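You operate a simulated robot arm through the tools that you are given. There is no shell and no other tool. Be economical: measure what you need, move in short steps, check, and stop when the job is done.

Carry out the task below with a simulated two-armed robot. There is one attempt and no reset: what you move stays moved.

## Task
Put the big green plug on the red tile. Pick up the big red plug with one hand, pass it to the other hand and put it on the clear end of the island bench. Switch the cradle switch on. Put two of the foam blocks from the top of the work bench on the top of the rack case. Put the grey headset pack on top of the grey data box. Take the 500 W bulb from the top of the work bench and put it on top of the brown fuses carton. Pull the adapter drawer open. Do these in any order. Set down upright: big green plug, big red plug.

Only the result counts: the job must be done as asked and must still hold three seconds after the hand-in. Knocking over, shifting, dropping, spilling or breaking anything else fails it.

## Robot
Two 6-joint arms with two-finger grippers on one trunk, on a base that drives. Base frame: it is fixed to the floor where the robot stands at the start and does not move with it; the origin is under the middle of the robot, x ahead of it, y to its left, z up; the surface under the hand at the start is at about z = 0.52. Lengths are in m, angles in degrees, forces in N, time in s.
The left shoulder is at the start at [0.06, 0.143, 0.675], the right one opposite. With the tool pointing down near the work surface each hand reaches from about 0.32 to 0.72 m from the robot's upright axis, wherever it stands, measured 20 degrees to its own side. Places, roughly: adapter drawer [7.1, 2.3, 0.8]; big green plug [0.5, -0.25, 0.5]; big red plug [0.5, -0.25, 0.5]; bulb [2.5, 0.75, 1]; clear end of the island bench [0.6, -1, 0.8]; cradle switch [1, -1.8, 0.9]; foam block (5x6x3 cm) [2.6, -1.4, 0.9]; fuses carton [3, 0.75, 1]; grey data box [4.75, -1.5, 1]; grey headset pack [2.25, 0.5, 1]; red tile (18x18x3 cm) [0.6, -2.2, 0.9]; top of the rack case [4.8, -1.5, 1]. Payload 2.45 kg a hand.
The tool frame of a hand sits at the grasp point between the pads (the TCP): z along the fingers, y along the line on which they close. The tips reach 0.026 m beyond it. Largest opening 0.096 m; the body of the gripper starts 0.069 m behind the TCP.
Orientation is that of the tool frame in the base frame, as [roll, pitch, yaw] about the fixed x, y, z axes, in that order (R = Rz(yaw) Ry(pitch) Rx(roll)). With the fingers straight down and closing along the base's y, the tool's x points along the base's -x, its y along +y and its z along -z.

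## Interface
- The arms move only by the tool nudge_tool. It takes "left_plan", "right_plan" or both (then of equal length, played together; a hand with none holds still); each is a list of rows, each a list of 7 numbers: the shift along the tool's x, y, z in mm, then the turn, a rotation vector about the tool's x, y, z in degrees, then the finger opening in mm, from 0 to 96. In form: [[dx, dy, dz, wx, wy, wz, gripper], ...]. A call has 1 to 10 rows; each row shifts and turns the commanded pose from where the row before left it, along the tool's axes as they then stand. Rows are played at 5 a second. More than 0.05 m and 8.6 degrees between two rows, or a gripper value outside its range, and nothing of the call is played. A pose out of reach is approached as far as the arm can. The call stops where the force on the tool passes 40 N (or 10 N more than at its start, if that is more) or the arm is blocked; 0.2 s more then pass. Each finger halts on what it meets, pressing with about 44 N; the grip force reading is that of the motor and also rises with nothing between the fingers. The clock runs only during rows and for 0.2 s after the last one: add rows that do not move to give the fingers time. It gives the time, the measured TCP pose, the force on the tool (base axes), the opening and the grip force at its end, in the units of the frame above (readings bear some noise), with the torque about the TCP (base axes, N m) and any sound that the robot's microphone picked up.
- Cameras (640 x 400 px; columns grow to the right, rows downward): "scene" is now at [0.1266, -0.0181, 1.2693]; the picture's right is [-0.49, -0.87, 0.00], its down [-0.72, 0.40, -0.57] and it looks along [0.50, -0.28, -0.82] (base axes); focal length 292 px, centre (320, 200). "left" rides on the left gripper at [0.082, -0.003, -0.098] in its tool frame; the picture's right is [0.04, 1.00, 0.00], its down [-0.73, 0.03, -0.68] and it looks along [-0.68, 0.03, 0.73] (tool axes); focal length 256 px, centre (320, 200). "right" rides on the right gripper at [0.081, 0.003, -0.098] in its tool frame; the picture's right is [-0.04, 1.00, 0.00], its down [-0.73, -0.03, -0.68] and it looks along [-0.68, -0.03, 0.73] (tool axes); focal length 256 px, centre (320, 200). There is no depth. A picture from a camera that has moved, and an enlarged one, comes with that camera's place and axes in the base frame and with its lens. The place of the scene camera against the robot may be out by one fixed shift of up to 0.018 m in any direction.
- capture(camera): a new picture of that camera. It takes no simulated time.
- lift_body(by): slides the trunk up (or, below 0, down) by that many m; the arms and the scene camera ride with it, the base frame stays. It gives what a move gives, with no picture.
- steer(legs): drives the robot by 1 to 6 legs, each [ahead, turn to the left] in m and degrees, along the robot's own axes; the way and the turn of a leg run together, so that a leg with both is an arc; at most 1.5 m and 180 degrees a leg. The arms and the cameras ride along, it lands a little off, and it stops where it bumps. It gives what a move gives.
- pan_tilt(pan, tilt): turns the head with the scene camera to pan (to the left, within 86 degrees either way) and tilt (down, from -29 to 69), counted from straight ahead of the robot. It gives what a move gives.
- close_up(camera, box): a new picture of the part [left, top, right, bottom] of that camera's present view, enlarged. It takes no simulated time.
- sign_off(): hands the job in; it is judged then, once.

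Work in short steps. Places have to be worked out from the pictures, the camera data and where the tool is seen: move nearer, look again, correct. Check each grasp and each placing, and mend what went wrong. You have 217 turns and 212 pictures in all, those below and enlarged ones among them. Open the grippers and draw the arms clear of the work before you hand the job in, unless the task says otherwise; then end with one line.

The tools are called as name(argument=value, ...) on one line, values as JSON. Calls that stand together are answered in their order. nudge_tool: Moves the arms, as the interface text tells. Its arguments: {"type":"object","properties":{"left_plan":{"type":"array","items":{"type":"array","items":{"type":"number"}}},"right_plan":{"type":"array","items":{"type":"array","items":{"type":"number"}}}},"required":[]} The other tools are called the same way: lift_body (by) slides the trunk up or down; steer (legs) drives the base; pan_tilt (pan, tilt) turns the head that bears the scene camera; capture (camera) takes a picture; close_up (camera, box) takes an enlarged picture of a part of a camera's view; sign_off () hands the job in.

At the start:

```text
t: 0.0
left_ee_pos: [0.4389, -0.0009, 0.779]
left_ee_rot: [179.9, 0.0, -179.5]
left_contact_force: [-0.3, 0.9, -0.2]
left_wrist_torque: [0.02, 0.03, 0.02]
left_finger_gap: 0.0961
left_grasp_force: 0.0
right_ee_pos: [0.434, -0.4078, 0.7418]
right_ee_rot: [179.9, -0.1, -179.6]
right_contact_force: [0.3, 0.1, 0.1]
right_wrist_torque: [0.0, 0.0, -0.03]
right_finger_gap: 0.0959
right_grasp_force: 0.0
trunk travel left (down, up): [-0.3, 0.29]
robot x, y, heading: [-0.0033, 0.001, -0.1]
head pan, tilt: [-29.2, 55.0]
```

scene: 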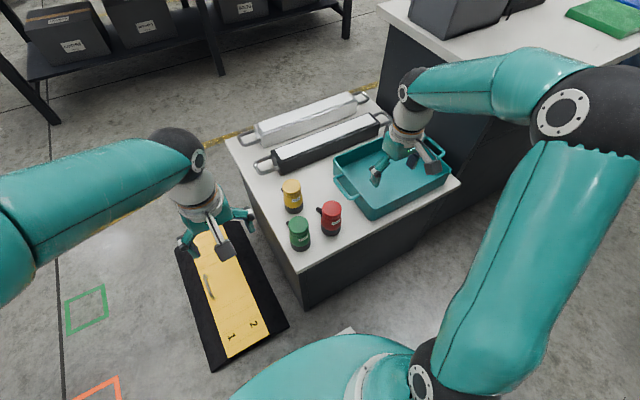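
right: 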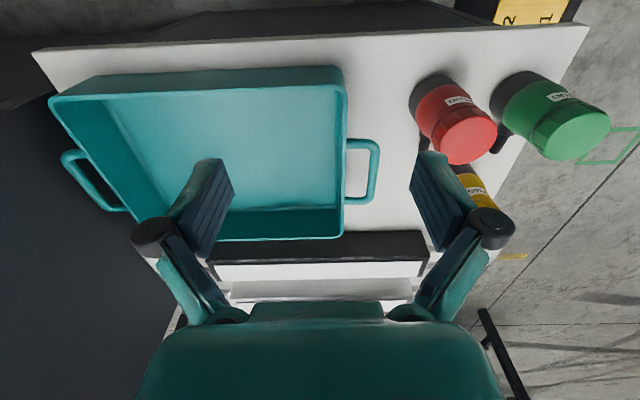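
left: 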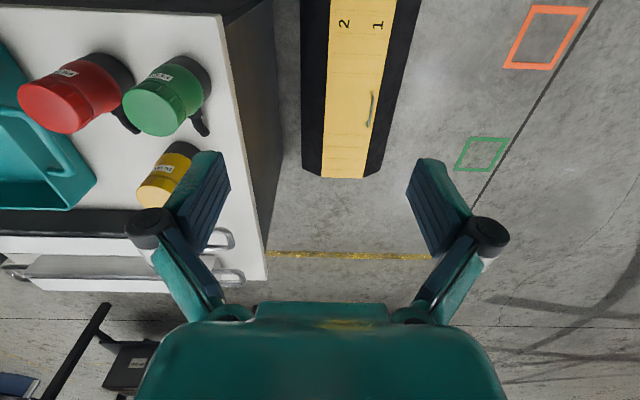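

I'll start by looking at the plugs closely and surveying around.

close_up(camera="scene", box=[220, 80, 480, 310])

pan_tilt(pan=-70, tilt=25)

capture(camera="scene")

```text
1.74 times, centred on (350, 195) of scene
camera zoom: at [0.1266, -0.0181, 1.2693], right [-0.49, -0.87, 0.0], down [-0.72, 0.4, -0.57], along [0.5, -0.28, -0.82], focal length 507 px, centre (268, 209)
```

zoom: 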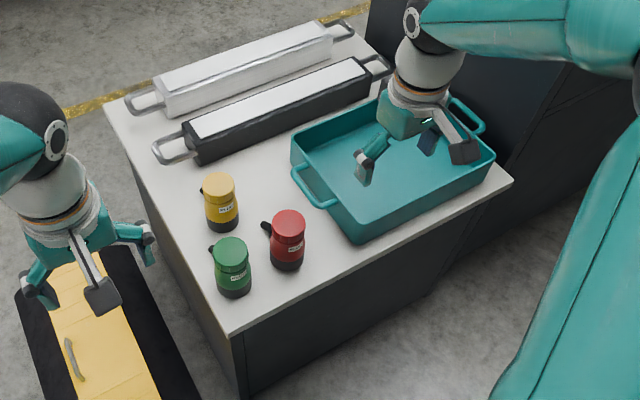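

```text
t: 1.1
left_ee_pos: [0.439, -0.0005, 0.7772]
left_ee_rot: [179.9, 0.0, -179.7]
left_contact_force: [0.4, -0.4, -0.1]
left_wrist_torque: [-0.01, 0.0, 0.0]
left_finger_gap: 0.0961
left_grasp_force: 0.1
right_ee_pos: [0.4336, -0.4073, 0.7424]
right_ee_rot: [179.9, 0.0, -179.6]
right_contact_force: [0.4, -0.2, -0.9]
right_wrist_torque: [0.03, 0.06, 0.01]
right_finger_gap: 0.0959
right_grasp_force: 0.0
trunk travel left (down, up): [-0.3, 0.29]
robot x, y, heading: [-0.0031, -0.0017, -0.4]
head pan, tilt: [-70.0, 25.0]
```

```text
207 pictures are left
camera scene: at [0.0952, -0.0695, 1.3132], right [-0.94, -0.34, 0.0], down [-0.15, 0.4, -0.91], along [0.31, -0.85, -0.42], focal length 292 px, centre (320, 200)
```

scene: 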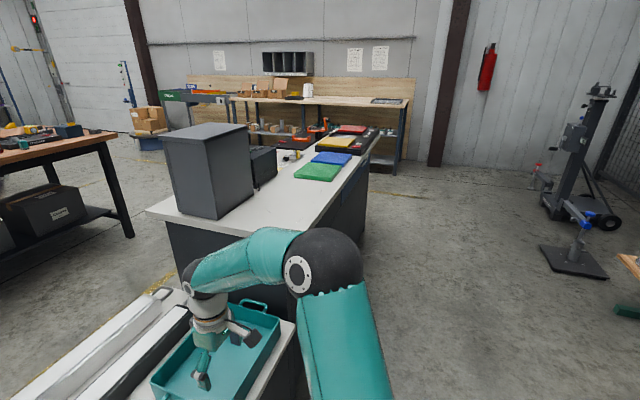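

close_up(camera="scene", box=[140, 90, 420, 265])

pan_tilt(pan=0, tilt=12)

capture(camera="scene")

pan_tilt(pan=-40, tilt=12)

capture(camera="scene")

```text
2.29 times, centred on (280, 178) of scene
camera zoom: at [0.0952, -0.0695, 1.3132], right [-0.94, -0.34, 0.0], down [-0.15, 0.4, -0.91], along [0.31, -0.85, -0.42], focal length 667 px, centre (411, 251)
```

zoom: 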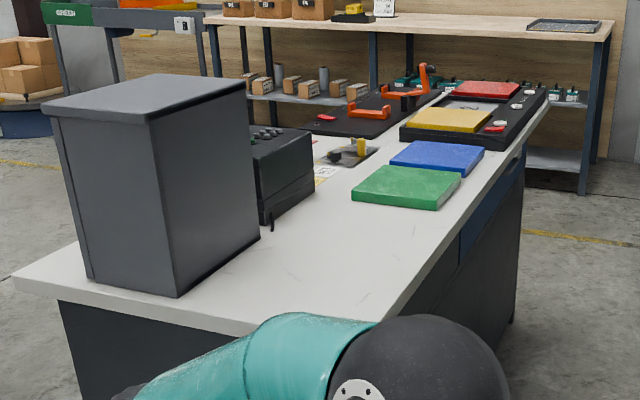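

```text
t: 2.5
left_ee_pos: [0.4384, 0.0011, 0.7779]
left_ee_rot: [-180.0, 0.0, -179.6]
left_contact_force: [-0.8, -0.7, 0.4]
left_wrist_torque: [0.02, -0.02, 0.0]
left_finger_gap: 0.096
left_grasp_force: 0.0
right_ee_pos: [0.4327, -0.4079, 0.7422]
right_ee_rot: [180.0, 0.0, -179.6]
right_contact_force: [0.0, -0.3, 0.9]
right_wrist_torque: [0.01, 0.02, -0.01]
right_finger_gap: 0.0962
right_grasp_force: 0.0
trunk travel left (down, up): [-0.3, 0.29]
robot x, y, heading: [0.0015, 0.0018, -0.0]
head pan, tilt: [0.0, 12.0]
```

```text
205 pictures are left
camera scene: at [0.1569, 0.017, 1.3343], right [0.0, -1.0, 0.0], down [-0.21, 0.0, -0.98], along [0.98, 0.0, -0.21], focal length 292 px, centre (320, 200)
```

scene: 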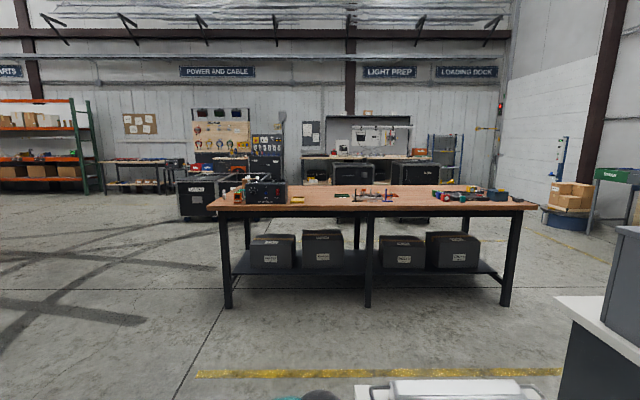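

```text
t: 3.6
left_ee_pos: [0.4398, 0.0001, 0.7792]
left_ee_rot: [-179.9, 0.0, -179.6]
left_contact_force: [-0.1, 1.0, 1.1]
left_wrist_torque: [-0.02, 0.04, -0.01]
left_finger_gap: 0.0963
left_grasp_force: 0.0
right_ee_pos: [0.4322, -0.4084, 0.743]
right_ee_rot: [180.0, 0.0, -179.6]
right_contact_force: [0.2, -0.1, -0.1]
right_wrist_torque: [0.0, 0.01, 0.0]
right_finger_gap: 0.096
right_grasp_force: 0.1
trunk travel left (down, up): [-0.3, 0.29]
robot x, y, heading: [-0.0034, 0.0019, 0.2]
head pan, tilt: [-40.0, 12.0]
```

```text
204 pictures are left
camera scene: at [0.1351, -0.0428, 1.3344], right [-0.64, -0.77, 0.0], down [-0.16, 0.13, -0.98], along [0.75, -0.63, -0.21], focal length 292 px, centre (320, 200)
```

scene: 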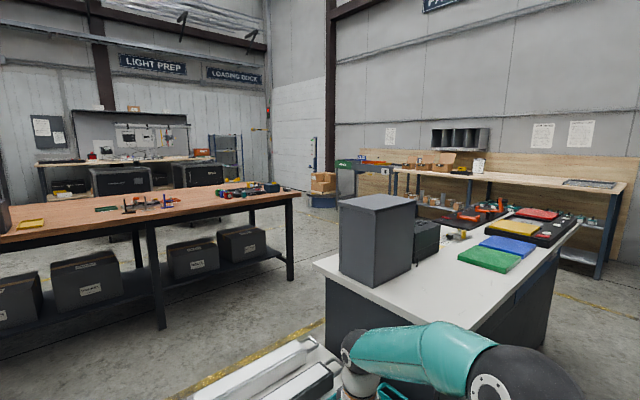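

The plugs stand near (0.50,-0.16) and (0.50,-0.26) on the cart. I move the right hand behind the red plug to look at it more closely.

nudge_tool(right_plan=[[0, 50, 0, 0, 0, 0, 96], [0, 50, 0, 0, 0, 0, 96], [10, 45, 20, 0, 0, 0, 96]])

capture(camera="right")

pan_tilt(pan=-29, tilt=55)

close_up(camera="scene", box=[220, 120, 420, 270])

```text
refused: row 3 steps farther than a row can; nothing moved
```

```text
203 pictures are left
camera right: at [0.3494, -0.4046, 0.8424], right [0.03, 1.0, 0.0], down [0.73, -0.02, 0.68], along [0.68, -0.02, -0.73], focal length 256 px, centre (320, 200)
```

right: 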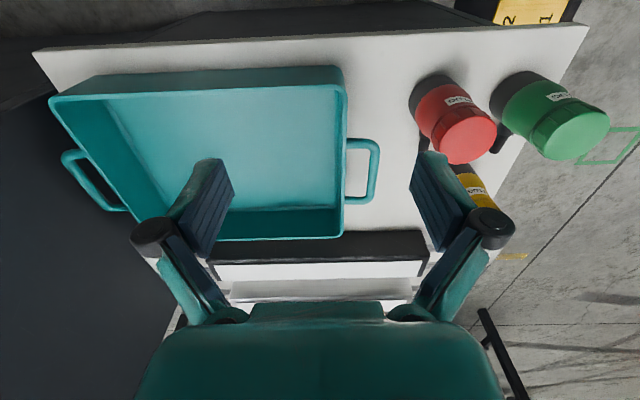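

```text
t: 4.7
left_ee_pos: [0.44, -0.0003, 0.7775]
left_ee_rot: [-179.9, 0.0, -179.6]
left_contact_force: [-0.4, 0.3, 0.1]
left_wrist_torque: [-0.02, 0.03, -0.01]
left_finger_gap: 0.0961
left_grasp_force: 0.0
right_ee_pos: [0.433, -0.4083, 0.7423]
right_ee_rot: [-179.9, 0.0, -179.6]
right_contact_force: [0.2, -0.8, 0.4]
right_wrist_torque: [0.05, -0.02, 0.01]
right_finger_gap: 0.096
right_grasp_force: 0.1
trunk travel left (down, up): [-0.3, 0.29]
robot x, y, heading: [0.0007, 0.0009, 0.0]
head pan, tilt: [-29.0, 55.0]
```

```text
2.67 times, centred on (320, 195) of scene
camera zoom: at [0.1267, -0.0179, 1.2693], right [-0.49, -0.87, 0.0], down [-0.72, 0.4, -0.57], along [0.5, -0.28, -0.82], focal length 778 px, centre (320, 213)
```

zoom: 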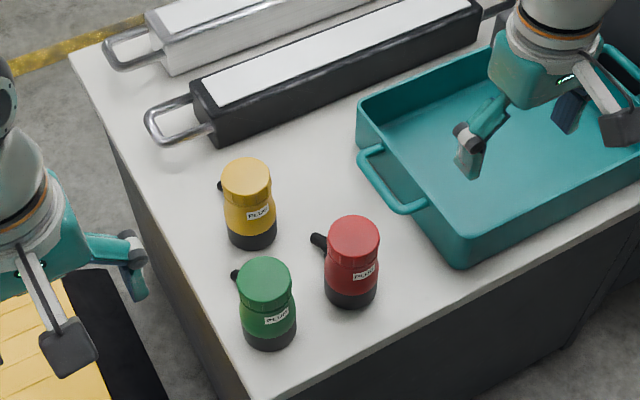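

The plugs appear about 0.125 m tall. Plan: right hand grips red low with a 45° tilted tool, then the left takes it by the cap from above. I back off a little for room, and move the right hand closer to look.

steer(legs=[[-0.1, 0]])

nudge_tool(right_plan=[[0, 45, 0, 0, 0, 0, 96], [0, 45, 0, 0, 0, 0, 96], [0, 40, 0, 0, 0, 0, 96], [0, 0, 0, 0, -8, 0, 90], [0, 0, 0, 0, -8, 0, 90], [0, 0, 0, 0, -8, 0, 90]])

capture(camera="right")

```text
t: 5.8
left_ee_pos: [0.3383, -0.0004, 0.7769]
left_ee_rot: [179.9, -0.1, -179.7]
left_contact_force: [-0.7, -0.2, 0.1]
left_wrist_torque: [0.06, -0.04, -0.02]
left_finger_gap: 0.0961
left_grasp_force: 0.0
right_ee_pos: [0.3313, -0.4085, 0.7436]
right_ee_rot: [-180.0, 0.0, -179.6]
right_contact_force: [0.3, -0.6, 0.5]
right_wrist_torque: [-0.01, -0.02, -0.01]
right_finger_gap: 0.0962
right_grasp_force: 0.0
trunk travel left (down, up): [-0.3, 0.29]
robot x, y, heading: [-0.1033, -0.0025, -0.1]
head pan, tilt: [-29.0, 55.0]
```

```text
t: 7.2
left_ee_pos: [0.339, -0.0008, 0.7799]
left_ee_rot: [-180.0, 0.0, -179.6]
left_contact_force: [-0.6, -0.2, 0.9]
left_wrist_torque: [-0.01, 0.01, 0.0]
left_finger_gap: 0.0959
left_grasp_force: 0.1
right_ee_pos: [0.3304, -0.2765, 0.7428]
right_ee_rot: [180.0, 24.1, -179.7]
right_contact_force: [0.1, 0.0, -0.5]
right_wrist_torque: [-0.01, 0.02, 0.03]
right_finger_gap: 0.0902
right_grasp_force: 0.1
trunk travel left (down, up): [-0.3, 0.29]
robot x, y, heading: [-0.0957, -0.0012, 0.1]
head pan, tilt: [-29.0, 55.0]
```

```text
201 pictures are left
camera right: at [0.2143, -0.2739, 0.8004], right [0.03, 1.0, 0.02], down [0.39, -0.03, 0.92], along [0.92, -0.02, -0.39], focal length 256 px, centre (320, 200)
```

right: 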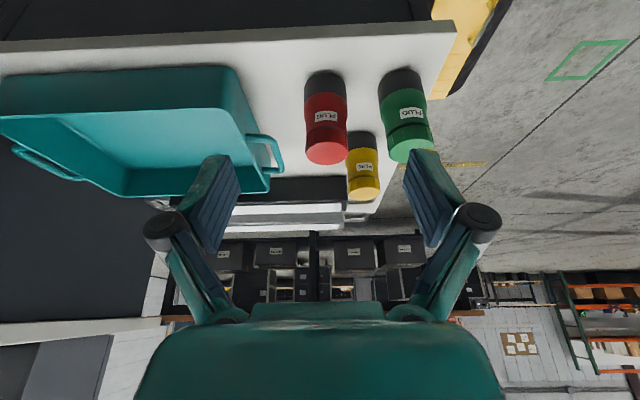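

Red is at about (0.475,-0.270), 0.10 m tall; green about (0.48,-0.165). I tilt the right hand further (25° under horizontal) and go to a pre-grasp.

nudge_tool(right_plan=[[0, 0, 0, 0, -8.2, 0, 80], [0, 0, 0, 0, -8.2, 0, 80], [0, 0, 0, 0, -8.2, 0, 80], [0, 0, 0, 0, -8.2, 0, 80], [0, 0, 0, 0, -8.2, 0, 80], [36, 2, 30, 0, 0, 0, 80], [36, 2, 30, 0, 0, 0, 80], [36, 2, 30, 0, 0, 0, 80]])

capture(camera="right")

capture(camera="scene")

```text
t: 9.0
left_ee_pos: [0.3388, 0.0007, 0.7791]
left_ee_rot: [-179.9, 0.0, -179.6]
left_contact_force: [-0.3, 0.0, 0.0]
left_wrist_torque: [0.02, -0.02, 0.0]
left_finger_gap: 0.0961
left_grasp_force: 0.0
right_ee_pos: [0.4232, -0.1732, 0.6947]
right_ee_rot: [-177.6, 61.7, -178.6]
right_contact_force: [-0.5, -0.1, 1.0]
right_wrist_torque: [-0.01, -0.01, 0.0]
right_finger_gap: 0.0797
right_grasp_force: 0.1
right hand out of reach, approached as far as the arm can: row 2, 3, 4, 5, 6, 7, 8
trunk travel left (down, up): [-0.3, 0.29]
robot x, y, heading: [-0.0989, -0.0042, -0.0]
head pan, tilt: [-29.0, 55.0]
```

```text
200 pictures are left
camera right: at [0.2968, -0.169, 0.6725], right [0.03, 1.0, 0.02], down [-0.25, -0.01, 0.97], along [0.97, -0.04, 0.25], focal length 256 px, centre (320, 200)
```

right: 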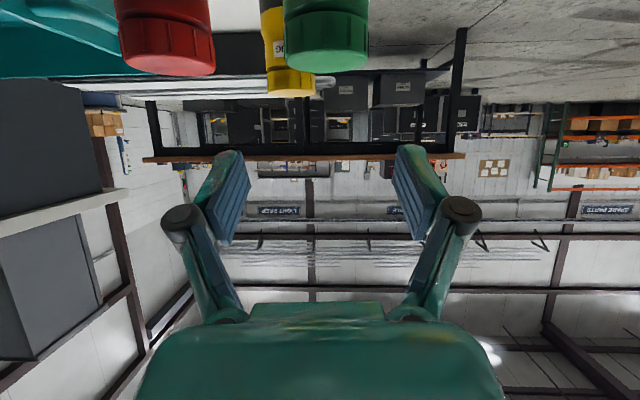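

```text
199 pictures are left
camera scene: at [0.0266, -0.018, 1.2692], right [-0.49, -0.87, 0.0], down [-0.72, 0.4, -0.57], along [0.5, -0.28, -0.82], focal length 292 px, centre (320, 200)
```

scene: 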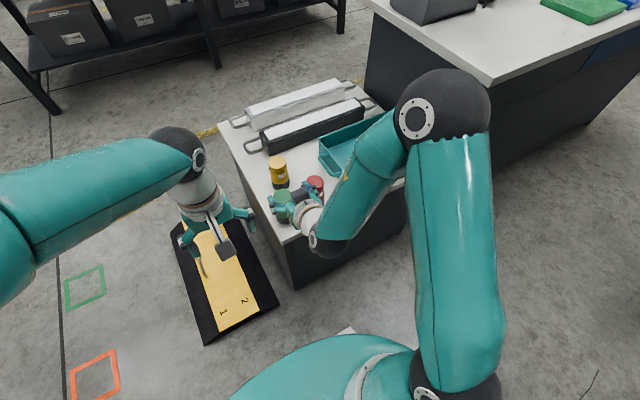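

The arm is too folded for that tilt; I back off 0.15 m more and re-pose the hand.

steer(legs=[[-0.17, 0]])

nudge_tool(right_plan=[[0, -30, 0, 0, 0, 0, 80], [0, -30, 0, 0, 0, 0, 80], [0, -35, 0, 0, 0, 0, 80]])

```text
t: 10.5
left_ee_pos: [0.1686, -0.0005, 0.7789]
left_ee_rot: [-180.0, 0.0, -179.5]
left_contact_force: [-0.4, 0.0, -0.1]
left_wrist_torque: [0.04, 0.01, 0.01]
left_finger_gap: 0.0963
left_grasp_force: 0.0
right_ee_pos: [0.2531, -0.1731, 0.6956]
right_ee_rot: [-177.6, 61.5, -178.5]
right_contact_force: [0.1, 0.1, 0.9]
right_wrist_torque: [0.02, -0.03, -0.01]
right_finger_gap: 0.08
right_grasp_force: 0.1
trunk travel left (down, up): [-0.3, 0.29]
robot x, y, heading: [-0.2674, -0.0011, -0.1]
head pan, tilt: [-29.0, 55.0]
```

```text
t: 11.3
left_ee_pos: [0.169, -0.0007, 0.7798]
left_ee_rot: [179.9, 0.0, -179.6]
left_contact_force: [0.1, 0.7, -0.7]
left_wrist_torque: [-0.01, 0.01, 0.0]
left_finger_gap: 0.096
left_grasp_force: 0.0
right_ee_pos: [0.2616, -0.2061, 0.7328]
right_ee_rot: [-176.7, 61.0, -178.7]
right_contact_force: [0.9, -0.1, -1.1]
right_wrist_torque: [0.0, 0.02, -0.02]
right_finger_gap: 0.0801
right_grasp_force: 0.1
right hand out of reach, approached as far as the arm can: row 1, 2, 3
trunk travel left (down, up): [-0.3, 0.29]
robot x, y, heading: [-0.2718, 0.0002, -0.0]
head pan, tilt: [-29.0, 55.0]
```

nudge_tool(right_plan=[[0, 0, 40, 0, 0, 0, 80], [0, -30, 20, 0, 0, 0, 80], [30, 0, 0, 0, 0, 0, 80]])

capture(camera="scene")

```text
t: 12.1
left_ee_pos: [0.1695, -0.0005, 0.78]
left_ee_rot: [180.0, 0.0, -179.6]
left_contact_force: [0.7, -0.3, 0.0]
left_wrist_torque: [0.03, 0.02, 0.01]
left_finger_gap: 0.0961
left_grasp_force: 0.0
right_ee_pos: [0.3064, -0.1935, 0.7061]
right_ee_rot: [-177.0, 61.1, -178.7]
right_contact_force: [-0.7, -0.1, -0.5]
right_wrist_torque: [-0.03, 0.01, 0.02]
right_finger_gap: 0.0801
right_grasp_force: 0.1
right hand out of reach, approached as far as the arm can: row 1, 2, 3
trunk travel left (down, up): [-0.3, 0.29]
robot x, y, heading: [-0.2683, -0.0006, 0.2]
head pan, tilt: [-29.0, 55.0]
```

```text
198 pictures are left
camera scene: at [-0.1428, -0.0181, 1.2692], right [-0.48, -0.87, 0.0], down [-0.72, 0.4, -0.57], along [0.5, -0.28, -0.82], focal length 292 px, centre (320, 200)
```

scene: 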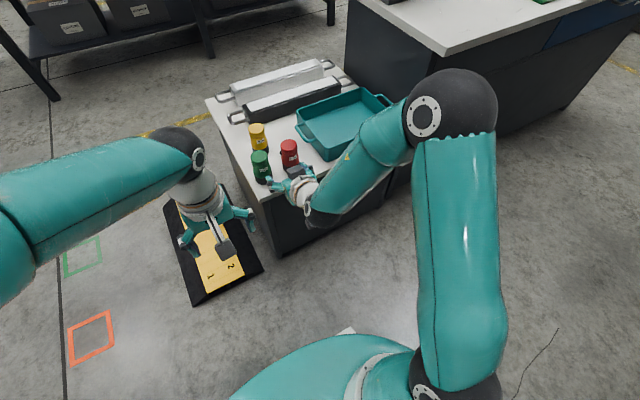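

The wrist pitch is limited in this posture. A 45° tilt should also serve; I raise the hand a little, untilt to ~45° and re-try from the current stand.

nudge_tool(right_plan=[[0, 0, 0, 0, 8, 0, 80], [0, 0, 0, 0, 8, 0, 80], [0, 0, 0, 0, 0, 0, 80]])

```text
t: 12.9
left_ee_pos: [0.169, -0.001, 0.7792]
left_ee_rot: [180.0, 0.0, -179.6]
left_contact_force: [-0.1, 0.1, -0.3]
left_wrist_torque: [0.0, 0.0, 0.02]
left_finger_gap: 0.0959
left_grasp_force: 0.0
right_ee_pos: [0.307, -0.1935, 0.7063]
right_ee_rot: [-178.4, 45.4, -179.5]
right_contact_force: [-0.1, -0.5, -0.6]
right_wrist_torque: [0.0, 0.02, 0.01]
right_finger_gap: 0.0802
right_grasp_force: 0.1
trunk travel left (down, up): [-0.3, 0.29]
robot x, y, heading: [-0.269, 0.0004, 0.4]
head pan, tilt: [-29.0, 55.0]
```

nudge_tool(right_plan=[[-4, -38, 10, 0, 0, 0, 80], [-4, -38, 10, 0, 0, 0, 80], [-4, 0, 45, 0, 0, 0, 80], [0, 0, 45, 0, 0, 0, 80], [0, 0, 0, 0, 0, 0, 80]])

capture(camera="right")

```text
t: 14.1
left_ee_pos: [0.1689, -0.0011, 0.7786]
left_ee_rot: [-180.0, -0.1, -179.6]
left_contact_force: [-0.5, 0.0, 0.4]
left_wrist_torque: [-0.01, 0.01, 0.0]
left_finger_gap: 0.096
left_grasp_force: 0.1
right_ee_pos: [0.3928, -0.2716, 0.6401]
right_ee_rot: [-178.3, 45.5, -179.5]
right_contact_force: [0.8, 0.2, -0.2]
right_wrist_torque: [-0.02, 0.0, 0.03]
right_finger_gap: 0.08
right_grasp_force: 0.1
trunk travel left (down, up): [-0.3, 0.29]
robot x, y, heading: [-0.2725, -0.0019, 0.3]
head pan, tilt: [-29.0, 55.0]
```

```text
197 pictures are left
camera right: at [0.2639, -0.2666, 0.6525], right [0.04, 1.0, 0.01], down [0.03, -0.01, 1.0], along [1.0, -0.04, -0.03], focal length 256 px, centre (320, 200)
```

right: 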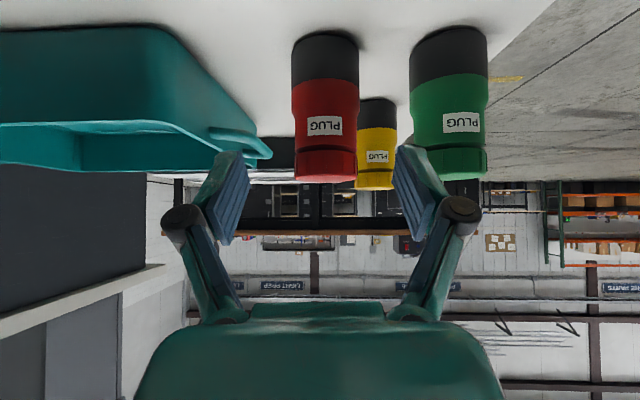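

Red measured at (0.48,-0.269), top z≈0.632. Advance along the tool axis to grip it near z=0.555.

nudge_tool(right_plan=[[0, 2, 45, 0, 0, 0, 80], [0, 0, 45, 0, 0, 0, 80], [0, 0, 31, 0, 0, 0, 80], [0, 0, 0, 0, 0, 0, 80]])

capture(camera="right")

```text
t: 15.1
left_ee_pos: [0.1696, -0.0007, 0.7794]
left_ee_rot: [180.0, 0.0, -179.7]
left_contact_force: [-0.8, -0.2, -0.4]
left_wrist_torque: [0.01, 0.01, 0.03]
left_finger_gap: 0.096
left_grasp_force: 0.1
right_ee_pos: [0.4783, -0.2725, 0.5548]
right_ee_rot: [-178.4, 45.4, -179.6]
right_contact_force: [0.9, 0.2, 0.1]
right_wrist_torque: [-0.01, -0.01, -0.01]
right_finger_gap: 0.08
right_grasp_force: 0.1
trunk travel left (down, up): [-0.3, 0.29]
robot x, y, heading: [-0.2687, -0.0019, -0.0]
head pan, tilt: [-29.0, 55.0]
```

```text
196 pictures are left
camera right: at [0.3505, -0.2664, 0.567], right [0.04, 1.0, 0.01], down [0.03, -0.01, 1.0], along [1.0, -0.04, -0.03], focal length 256 px, centre (320, 200)
```

right: 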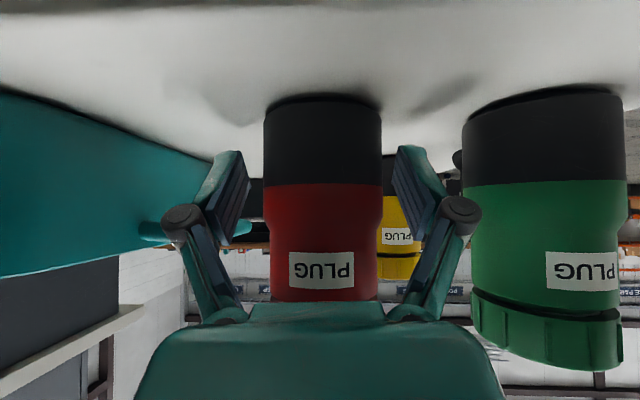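

Well centred. Close the right hand and check the grip before lifting.

nudge_tool(right_plan=[[0, 0, 0, 0, 0, 0, 50], [0, 0, 0, 0, 0, 0, 30], [0, 0, 0, 0, 0, 0, 30], [0, 0, 0, 0, 0, 0, 30], [0, 0, 0, 0, 0, 0, 30]])

nudge_tool(right_plan=[[-14, 0, -14, 0, 0, 0, 30], [-28, 0, -28, 0, 0, 0, 30], [-28, 0, -28, 0, 0, 0, 30], [-28, 0, -28, 0, 0, 0, 30]])

capture(camera="scene")

```text
t: 16.3
left_ee_pos: [0.1692, -0.0001, 0.7791]
left_ee_rot: [-180.0, 0.0, -179.7]
left_contact_force: [-0.3, 0.4, 0.3]
left_wrist_torque: [0.0, -0.02, 0.03]
left_finger_gap: 0.096
left_grasp_force: 0.0
right_ee_pos: [0.4794, -0.2711, 0.5552]
right_ee_rot: [-178.4, 45.6, -179.5]
right_contact_force: [0.0, 0.7, 1.7]
right_wrist_torque: [0.13, 0.04, 0.03]
right_finger_gap: 0.0556
right_grasp_force: 43.7
trunk travel left (down, up): [-0.3, 0.29]
robot x, y, heading: [-0.2704, -0.0003, 0.4]
head pan, tilt: [-29.0, 55.0]
```

```text
t: 17.3
left_ee_pos: [0.1686, 0.0, 0.7791]
left_ee_rot: [179.9, -0.1, -179.6]
left_contact_force: [-0.7, 0.4, 1.0]
left_wrist_torque: [-0.01, 0.07, 0.02]
left_finger_gap: 0.0958
left_grasp_force: 0.1
right_ee_pos: [0.4775, -0.2679, 0.6938]
right_ee_rot: [-178.4, 45.5, -179.6]
right_contact_force: [0.1, 0.6, -2.7]
right_wrist_torque: [0.02, 0.01, 0.01]
right_finger_gap: 0.056
right_grasp_force: 44.0
trunk travel left (down, up): [-0.3, 0.29]
robot x, y, heading: [-0.2699, 0.0016, 0.0]
head pan, tilt: [-29.0, 55.0]
```

```text
195 pictures are left
camera scene: at [-0.1427, -0.0179, 1.2692], right [-0.48, -0.87, 0.0], down [-0.72, 0.4, -0.57], along [0.5, -0.28, -0.82], focal length 292 px, centre (320, 200)
```

scene: 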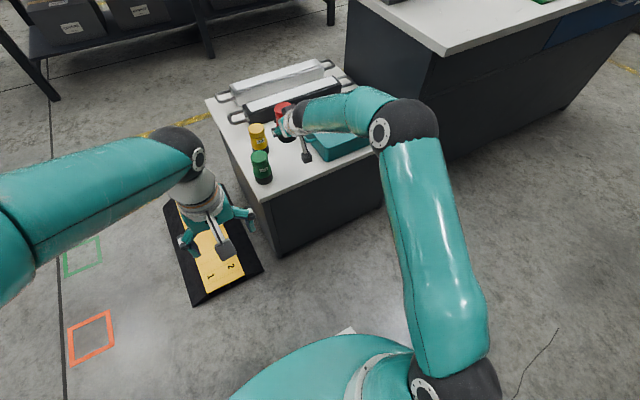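

Lifted. I now move the left hand aside and bring the right hand with the plug towards the middle.

nudge_tool(left_plan=[[0, 45, 0, 0, 0, 0, 90], [0, 45, 0, 0, 0, 0, 90], [0, 45, 0, 0, 0, 0, 90], [0, 45, 0, 0, 0, 0, 90], [0, 20, 0, 0, 0, 0, 90], [0, 0, 0, 0, 0, 0, 90]], right_plan=[[-10, 0, -10, 0, 0, 0, 30], [0, 0, 0, 0, 0, 0, 30], [10, 45, -22, 0, 0, 0, 30], [10, 45, -22, 0, 0, 0, 30], [10, 45, -22, 0, 0, 0, 30], [10, 45, -22, 0, 0, 0, 30]])

nudge_tool(right_plan=[[0, 0, 0, -5.6, 0, -5.6, 30], [0, 0, 0, -5.6, 0, -5.6, 30], [0, 0, 0, -5.6, 0, -5.6, 30], [0, 0, 0, -5.6, 0, -5.6, 30], [0, 0, 0, -5.6, 0, -5.6, 30]])

capture(camera="scene")

```text
refused: row 3 steps farther than a row can; nothing moved
```

```text
t: 18.5
left_ee_pos: [0.1695, -0.0002, 0.7791]
left_ee_rot: [-179.9, -0.1, -179.6]
left_contact_force: [-0.3, 0.1, 0.1]
left_wrist_torque: [-0.01, 0.0, -0.01]
left_finger_gap: 0.096
left_grasp_force: 0.1
right_ee_pos: [0.4756, -0.2719, 0.6903]
right_ee_rot: [-178.8, 43.8, -144.9]
right_contact_force: [0.0, -0.1, -2.5]
right_wrist_torque: [0.03, 0.03, 0.0]
right_finger_gap: 0.0555
right_grasp_force: 44.3
right hand out of reach, approached as far as the arm can: row 2
trunk travel left (down, up): [-0.3, 0.29]
robot x, y, heading: [-0.2674, -0.0003, -0.1]
head pan, tilt: [-29.0, 55.0]
```

```text
194 pictures are left
camera scene: at [-0.1421, -0.018, 1.2691], right [-0.48, -0.87, 0.0], down [-0.72, 0.4, -0.57], along [0.5, -0.28, -0.82], focal length 292 px, centre (320, 200)
```

scene: 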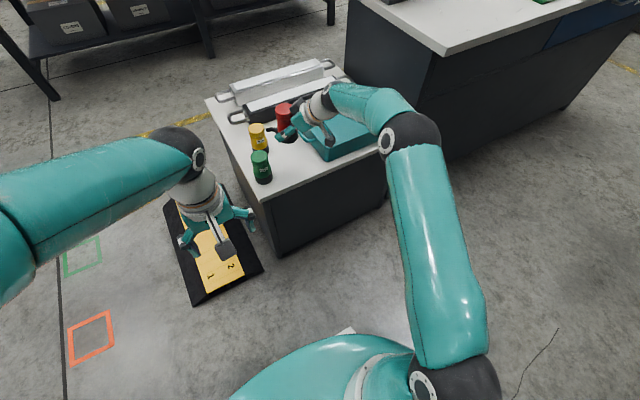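

nudge_tool(left_plan=[[0, 45, 0, 0, 0, 0, 90], [0, 45, 0, 0, 0, 0, 90], [0, 45, 0, 0, 0, 0, 90], [0, 45, 0, 0, 0, 0, 90], [0, 20, 0, 0, 0, 0, 90], [0, 0, 0, 0, 0, 0, 90], [0, 0, 0, 0, 0, 0, 90], [0, 0, 0, 0, 0, 0, 90]], right_plan=[[-14, 0, -15, 0, 0, 0, 30], [0, 0, 0, 0, 0, 0, 30], [-8, 44, 2, 0, 0, 0, 30], [-8, 44, 2, 0, 0, 0, 30], [-8, 44, 2, 0, 0, 0, 30], [-8, 44, 2, 0, 0, 0, 30], [-8, 44, 2, 0, 0, 0, 30], [-8, 44, 2, 0, 0, 0, 30]])

capture(camera="scene")

capture(camera="left")

```text
t: 20.3
left_ee_pos: [0.168, 0.2014, 0.7792]
left_ee_rot: [179.9, 0.0, -179.6]
left_contact_force: [-0.3, -0.5, 0.1]
left_wrist_torque: [0.01, 0.02, 0.03]
left_finger_gap: 0.0898
left_grasp_force: 0.1
right_ee_pos: [0.3628, -0.028, 0.7301]
right_ee_rot: [-178.6, 43.9, -144.8]
right_contact_force: [-0.7, 0.0, -2.8]
right_wrist_torque: [0.01, -0.01, 0.01]
right_finger_gap: 0.0556
right_grasp_force: 43.7
trunk travel left (down, up): [-0.3, 0.29]
robot x, y, heading: [-0.2697, 0.0032, 0.1]
head pan, tilt: [-29.0, 55.0]
```

```text
193 pictures are left
camera scene: at [-0.1426, -0.0176, 1.2692], right [-0.48, -0.87, 0.0], down [-0.72, 0.4, -0.57], along [0.5, -0.28, -0.82], focal length 292 px, centre (320, 200)
```

scene: 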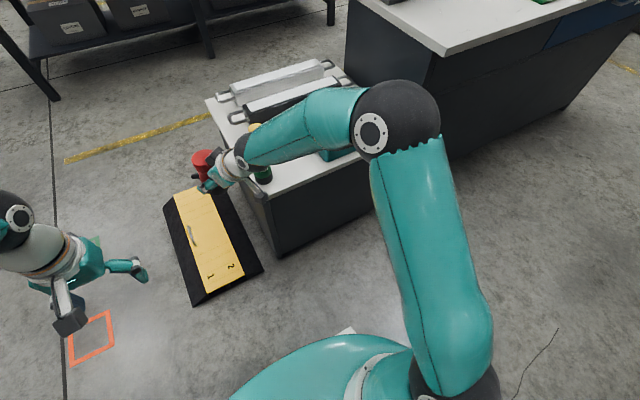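

```text
192 pictures are left
camera left: at [0.0853, 0.1952, 0.877], right [-0.05, 1.0, 0.0], down [0.73, 0.03, 0.68], along [0.68, 0.03, -0.73], focal length 256 px, centre (320, 200)
```

left: 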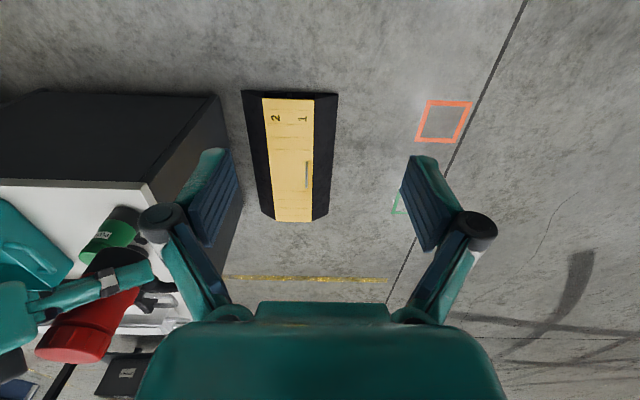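

Plug held at (0.363,-0.028), top about z 0.807. Raise the left hand and bring it above/behind it to look at the nub.

nudge_tool(left_plan=[[0, 0, -45, 0, 0, 0, 90], [0, 0, -45, 0, 0, 0, 90], [0, 0, -45, 0, 0, 0, 90], [-25, -42, 0, 0, 0, 0, 90], [-25, -42, 0, 0, 0, 0, 90], [-25, -42, 0, 0, 0, 0, 90], [-25, -42, 0, 0, 0, 0, 90], [-25, -42, 0, 0, 0, 0, 90]])

capture(camera="left")

close_up(camera="scene", box=[100, 50, 340, 220])

```text
t: 22.1
left_ee_pos: [0.2931, -0.0083, 0.9096]
left_ee_rot: [179.9, -0.3, -179.6]
left_contact_force: [-0.2, 1.0, 2.5]
left_wrist_torque: [-0.05, 0.01, -0.04]
left_finger_gap: 0.0909
left_grasp_force: 0.1
right_ee_pos: [0.3654, -0.0289, 0.7291]
right_ee_rot: [-178.7, 43.5, -145.0]
right_contact_force: [0.4, -0.1, -3.5]
right_wrist_torque: [0.08, 0.04, 0.06]
right_finger_gap: 0.0557
right_grasp_force: 44.5
trunk travel left (down, up): [-0.3, 0.29]
robot x, y, heading: [-0.2666, 0.0023, -0.2]
head pan, tilt: [-29.0, 55.0]
```

```text
191 pictures are left
camera left: at [0.2116, -0.0144, 1.0079], right [-0.05, 1.0, 0.0], down [0.74, 0.03, 0.68], along [0.67, 0.03, -0.74], focal length 256 px, centre (320, 200)
```

left: 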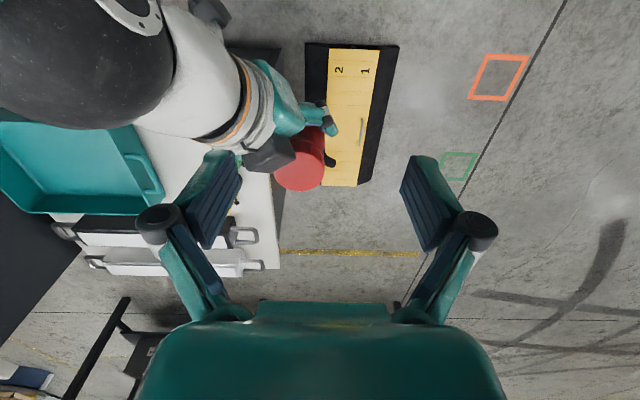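

```text
2.35 times, centred on (220, 135) of scene
camera zoom: at [-0.14, -0.0187, 1.2689], right [-0.48, -0.87, 0.0], down [-0.72, 0.4, -0.57], along [0.5, -0.28, -0.82], focal length 686 px, centre (555, 353)
```

zoom: 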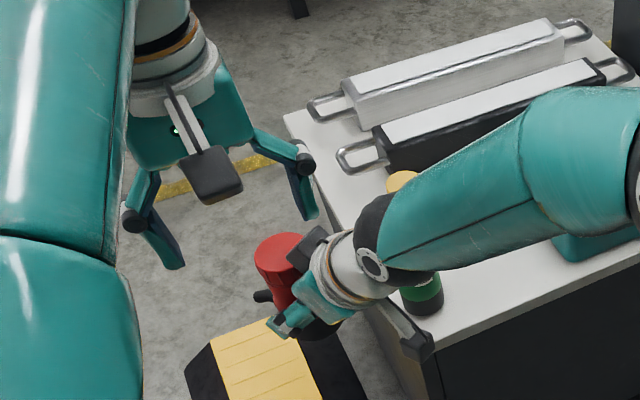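

The nub now points to +y just below the cap, so the left hand should take just the cap, leaning back 15° for camera clearance and yawed 10°. I position it above the cap first.

nudge_tool(left_plan=[[0, 0, 0, 0, 0, -5, 76], [0, 0, 0, 0, 0, -5, 76], [0, 0, 0, 0, 7.5, 0, 76], [0, 0, 0, 0, 7.5, 0, 76], [-37, -16, 10, 0, 0, 0, 76], [-37, -16, 10, 0, 0, 0, 76], [0, 0, 0, 0, 0, 0, 76]])

capture(camera="left")

close_up(camera="scene", box=[100, 50, 340, 220])

```text
t: 23.5
left_ee_pos: [0.2777, -0.0075, 0.8481]
left_ee_rot: [-179.5, -15.5, -170.5]
left_contact_force: [-1.0, -0.1, 2.2]
left_wrist_torque: [-0.06, -0.02, -0.03]
left_finger_gap: 0.0777
left_grasp_force: 0.6
left hand out of reach, approached as far as the arm can: row 2, 3, 4, 5, 6
right_ee_pos: [0.3625, -0.031, 0.7222]
right_ee_rot: [-179.5, 42.7, -145.9]
right_contact_force: [0.7, 0.2, -5.2]
right_wrist_torque: [0.03, -0.07, -0.01]
right_finger_gap: 0.0557
right_grasp_force: 44.6
trunk travel left (down, up): [-0.3, 0.29]
robot x, y, heading: [-0.27, -0.0011, -0.0]
head pan, tilt: [-29.0, 55.0]
stopped in row 6 (left hand): the force on the tool passed its limit at 66 N (the readings are from after the stop); the commanded pose is now the measured one
```

```text
189 pictures are left
camera left: at [0.2248, -0.0178, 0.964], right [-0.21, 0.98, 0.0], down [0.87, 0.18, 0.46], along [0.45, 0.1, -0.89], focal length 256 px, centre (320, 200)
```

left: 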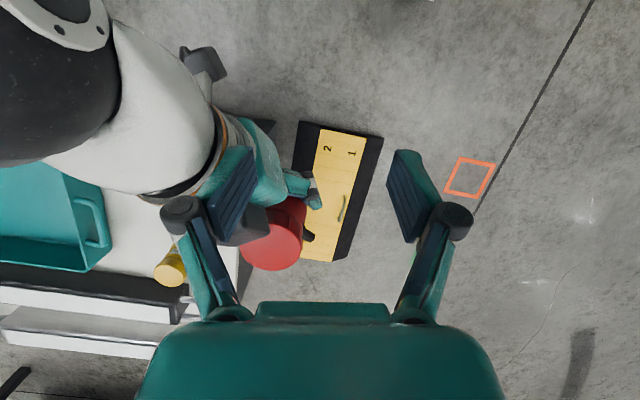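

```text
2.35 times, centred on (220, 135) of scene
camera zoom: at [-0.1424, -0.0177, 1.2692], right [-0.48, -0.87, 0.0], down [-0.72, 0.4, -0.57], along [0.5, -0.28, -0.82], focal length 686 px, centre (555, 353)
```

zoom: 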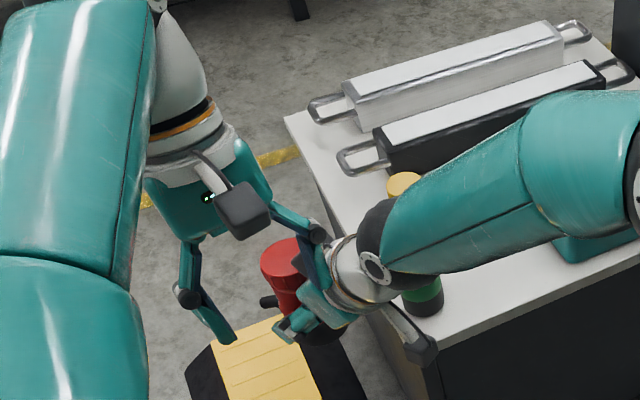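

The left hand couldn't reach there and brushed the right hand. I raise the left hand, then back the robot off the cart to do the handover lower, where both arms reach well.

nudge_tool(left_plan=[[10, 0, -40, 0, 0, 0, 76], [0, 0, 0, 0, -7.5, 0, 76], [0, 0, 0, 0, -7.5, 0, 76], [0, 20, 0, 0, 0, 5, 76], [0, 20, 0, 0, 0, 5, 76]])

capture(camera="left")

```text
t: 24.7
left_ee_pos: [0.258, 0.0392, 0.8779]
left_ee_rot: [-179.4, -0.3, 179.8]
left_contact_force: [-0.7, -0.5, -1.0]
left_wrist_torque: [-0.02, 0.0, 0.0]
left_finger_gap: 0.0758
left_grasp_force: 0.0
left hand out of reach, approached as far as the arm can: row 1
right_ee_pos: [0.3629, -0.0317, 0.7236]
right_ee_rot: [-179.5, 43.0, -145.8]
right_contact_force: [0.2, 0.1, -2.8]
right_wrist_torque: [0.01, 0.0, -0.01]
right_finger_gap: 0.0556
right_grasp_force: 43.8
trunk travel left (down, up): [-0.3, 0.29]
robot x, y, heading: [-0.2711, 0.0016, 0.0]
head pan, tilt: [-29.0, 55.0]
```

```text
187 pictures are left
camera left: at [0.1761, 0.037, 0.9758], right [-0.04, 1.0, -0.01], down [0.74, 0.03, 0.68], along [0.67, 0.02, -0.74], focal length 256 px, centre (320, 200)
```

left: 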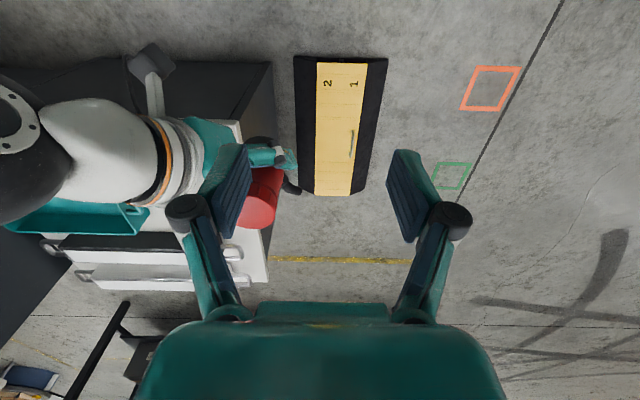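

Plug is still well held. I raise the trunk 0.15 and lower the hands relative to it, so that both arms are in comfortable reach.

lift_body(by=0.15)

nudge_tool(left_plan=[[0, 0, 25, 0, 0, 0, 76], [0, 0, 25, 0, 0, 0, 76], [0, 0, 25, 0, 0, 0, 76], [0, 0, 25, 0, 0, 0, 76]], right_plan=[[23, 0, 24, 0, 0, 0, 30], [23, 0, 24, 0, 0, 0, 30], [23, 0, 24, 0, 0, 0, 30], [23, 0, 24, 0, 0, 0, 30]])

capture(camera="left")

capture(camera="scene")

```text
t: 26.4
left_ee_pos: [0.2582, 0.0397, 1.0281]
left_ee_rot: [-179.3, -0.5, 179.8]
left_contact_force: [0.7, 0.0, 0.0]
left_wrist_torque: [-0.03, -0.01, -0.01]
left_finger_gap: 0.076
left_grasp_force: 0.1
right_ee_pos: [0.3632, -0.0316, 0.8734]
right_ee_rot: [-179.5, 42.9, -145.9]
right_contact_force: [0.3, 0.4, -3.0]
right_wrist_torque: [0.0, -0.03, 0.0]
right_finger_gap: 0.0557
right_grasp_force: 44.3
trunk travel left (down, up): [-0.45, 0.14]
robot x, y, heading: [-0.2669, 0.0023, 0.1]
head pan, tilt: [-29.0, 55.0]
```

```text
t: 27.4
left_ee_pos: [0.2558, 0.0362, 0.9285]
left_ee_rot: [-179.4, -0.4, 179.8]
left_contact_force: [0.0, 0.2, 0.1]
left_wrist_torque: [-0.02, 0.02, -0.01]
left_finger_gap: 0.076
left_grasp_force: 0.0
right_ee_pos: [0.3709, -0.027, 0.7958]
right_ee_rot: [-179.5, 42.1, -147.3]
right_contact_force: [0.2, 0.7, -2.9]
right_wrist_torque: [-0.04, 0.02, 0.02]
right_finger_gap: 0.0555
right_grasp_force: 43.6
right hand out of reach, approached as far as the arm can: row 1, 2, 3, 4
trunk travel left (down, up): [-0.45, 0.14]
robot x, y, heading: [-0.2699, 0.0006, -0.1]
head pan, tilt: [-29.0, 55.0]
```

```text
186 pictures are left
camera left: at [0.1757, 0.0343, 1.0258], right [-0.04, 1.0, -0.01], down [0.74, 0.03, 0.67], along [0.67, 0.02, -0.74], focal length 256 px, centre (320, 200)
```

left: 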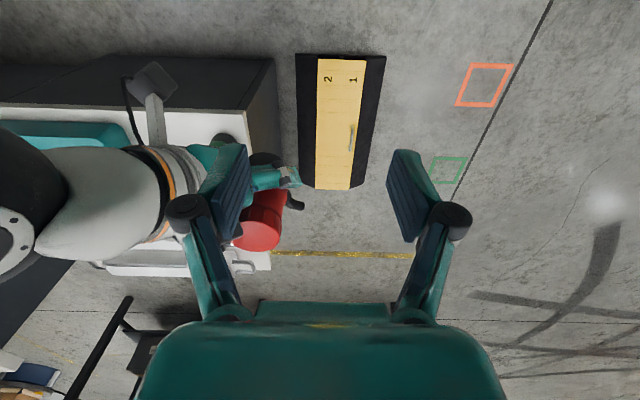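

```text
185 pictures are left
camera scene: at [-0.1411, -0.0177, 1.4191], right [-0.48, -0.87, 0.0], down [-0.72, 0.4, -0.57], along [0.5, -0.28, -0.82], focal length 292 px, centre (320, 200)
```

scene: 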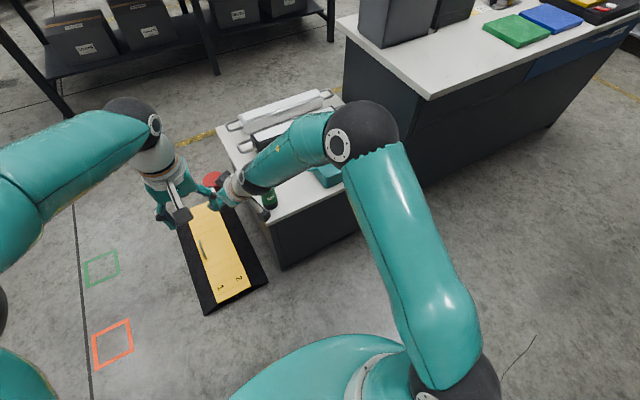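

nudge_tool(left_plan=[[0, 0, 0, 0, 0, -5, 80], [0, 0, 0, 0, 0, -5, 80], [0, 0, 0, 0, 5, 0, 80], [0, 0, 0, 0, 5, 0, 80], [-40, 0, 0, 0, 0, 0, 80]])

capture(camera="left")

```text
t: 28.6
left_ee_pos: [0.2977, 0.0441, 0.9184]
left_ee_rot: [-179.4, -10.6, -170.3]
left_contact_force: [1.0, -0.4, 0.0]
left_wrist_torque: [0.01, 0.02, 0.01]
left_finger_gap: 0.08
left_grasp_force: 0.1
right_ee_pos: [0.3711, -0.0267, 0.7957]
right_ee_rot: [-178.8, 42.1, -146.0]
right_contact_force: [0.6, 0.4, -3.5]
right_wrist_torque: [-0.03, -0.01, 0.03]
right_finger_gap: 0.0554
right_grasp_force: 44.2
trunk travel left (down, up): [-0.45, 0.14]
robot x, y, heading: [-0.2721, 0.0025, 0.1]
head pan, tilt: [-29.0, 55.0]
```

```text
184 pictures are left
camera left: at [0.2363, 0.0304, 1.0287], right [-0.21, 0.98, 0.0], down [0.83, 0.18, 0.53], along [0.52, 0.11, -0.85], focal length 256 px, centre (320, 200)
```

left: 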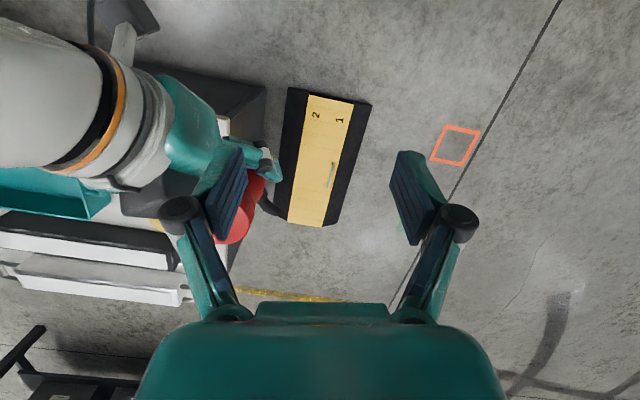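

nudge_tool(left_plan=[[-29, -36, -8, 0, 0, 0, 80], [-29, -36, -8, 0, 0, 0, 80], [0, 0, 0, 0, 0, 0, 80]])

capture(camera="left")

close_up(camera="scene", box=[130, 90, 340, 240])

```text
t: 29.4
left_ee_pos: [0.3252, 0.0084, 0.9185]
left_ee_rot: [-179.5, -10.5, -170.3]
left_contact_force: [0.5, 1.6, 0.7]
left_wrist_torque: [-0.02, -0.01, 0.02]
left_finger_gap: 0.0821
left_grasp_force: 0.2
left hand out of reach, approached as far as the arm can: row 1, 2
right_ee_pos: [0.3705, -0.0266, 0.796]
right_ee_rot: [-178.7, 42.1, -145.8]
right_contact_force: [-0.4, -1.7, -4.0]
right_wrist_torque: [0.18, -0.08, 0.06]
right_finger_gap: 0.0554
right_grasp_force: 43.9
trunk travel left (down, up): [-0.45, 0.14]
robot x, y, heading: [-0.2706, 0.0003, 0.2]
head pan, tilt: [-29.0, 55.0]
```

```text
183 pictures are left
camera left: at [0.2645, -0.0035, 1.0297], right [-0.21, 0.98, 0.0], down [0.83, 0.18, 0.53], along [0.52, 0.11, -0.85], focal length 256 px, centre (320, 200)
```

left: 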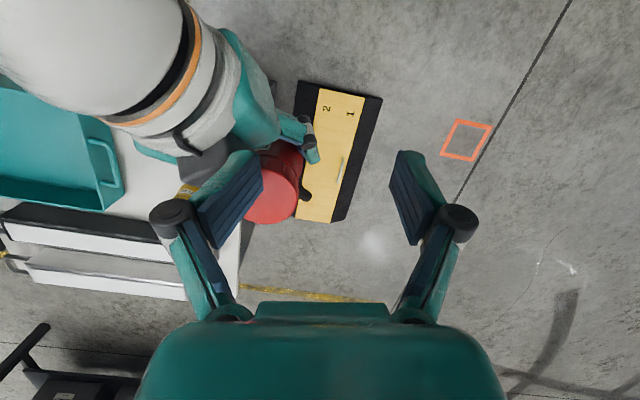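

```text
2.67 times, centred on (235, 165) of scene
camera zoom: at [-0.1416, -0.0177, 1.4191], right [-0.48, -0.87, 0.0], down [-0.72, 0.4, -0.57], along [0.5, -0.28, -0.82], focal length 778 px, centre (547, 293)
```

zoom: 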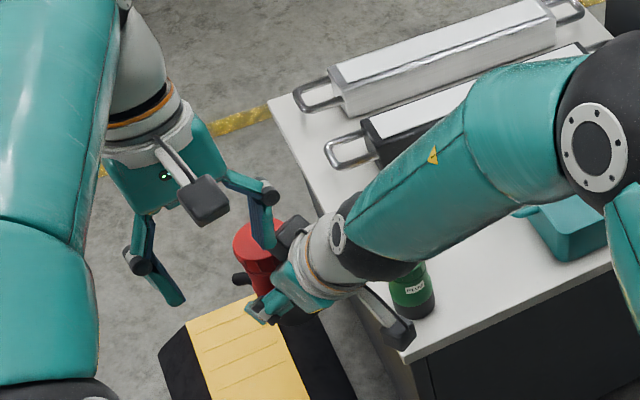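

The left is at its reach limit; I pull the left aside and bring the plug closer to the robot and toward the left shoulder.

nudge_tool(left_plan=[[20, 40, -20, 0, 0, 0, 80], [20, 40, 0, 0, 0, 0, 80], [0, 20, 0, 0, 0, 0, 80], [0, 0, 0, 0, 0, 0, 80], [0, 0, 0, 0, 0, 0, 80]], right_plan=[[0, 0, 0, 0, 0, 0, 30], [0, 0, 0, 0, 0, 0, 30], [0, 30, -5, 0, 0, 0, 30], [0, 30, -5, 0, 0, 0, 30], [0, 15, -5, 0, 0, 0, 30]])

capture(camera="left")

```text
t: 30.6
left_ee_pos: [0.2704, 0.1031, 0.9462]
left_ee_rot: [-179.5, -10.4, -170.3]
left_contact_force: [0.1, 0.2, 0.5]
left_wrist_torque: [-0.02, 0.01, 0.04]
left_finger_gap: 0.0799
left_grasp_force: 0.0
right_ee_pos: [0.319, 0.0304, 0.8067]
right_ee_rot: [-179.4, 42.9, -145.9]
right_contact_force: [-0.2, -0.5, -2.7]
right_wrist_torque: [-0.02, -0.03, 0.0]
right_finger_gap: 0.0555
right_grasp_force: 44.0
trunk travel left (down, up): [-0.45, 0.14]
robot x, y, heading: [-0.2711, -0.0006, 0.1]
head pan, tilt: [-29.0, 55.0]
```

```text
181 pictures are left
camera left: at [0.2096, 0.09, 1.0568], right [-0.21, 0.98, 0.0], down [0.83, 0.18, 0.53], along [0.52, 0.11, -0.85], focal length 256 px, centre (320, 200)
```

left: 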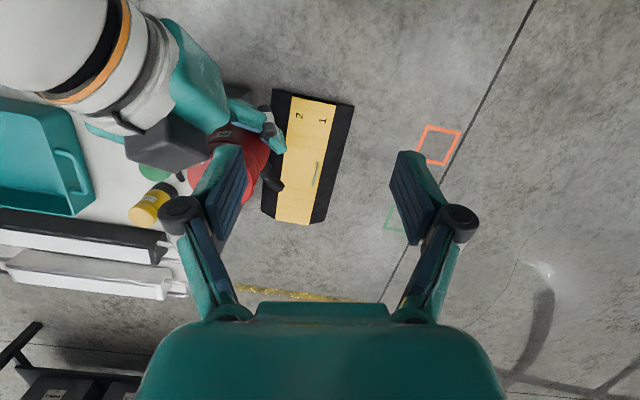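

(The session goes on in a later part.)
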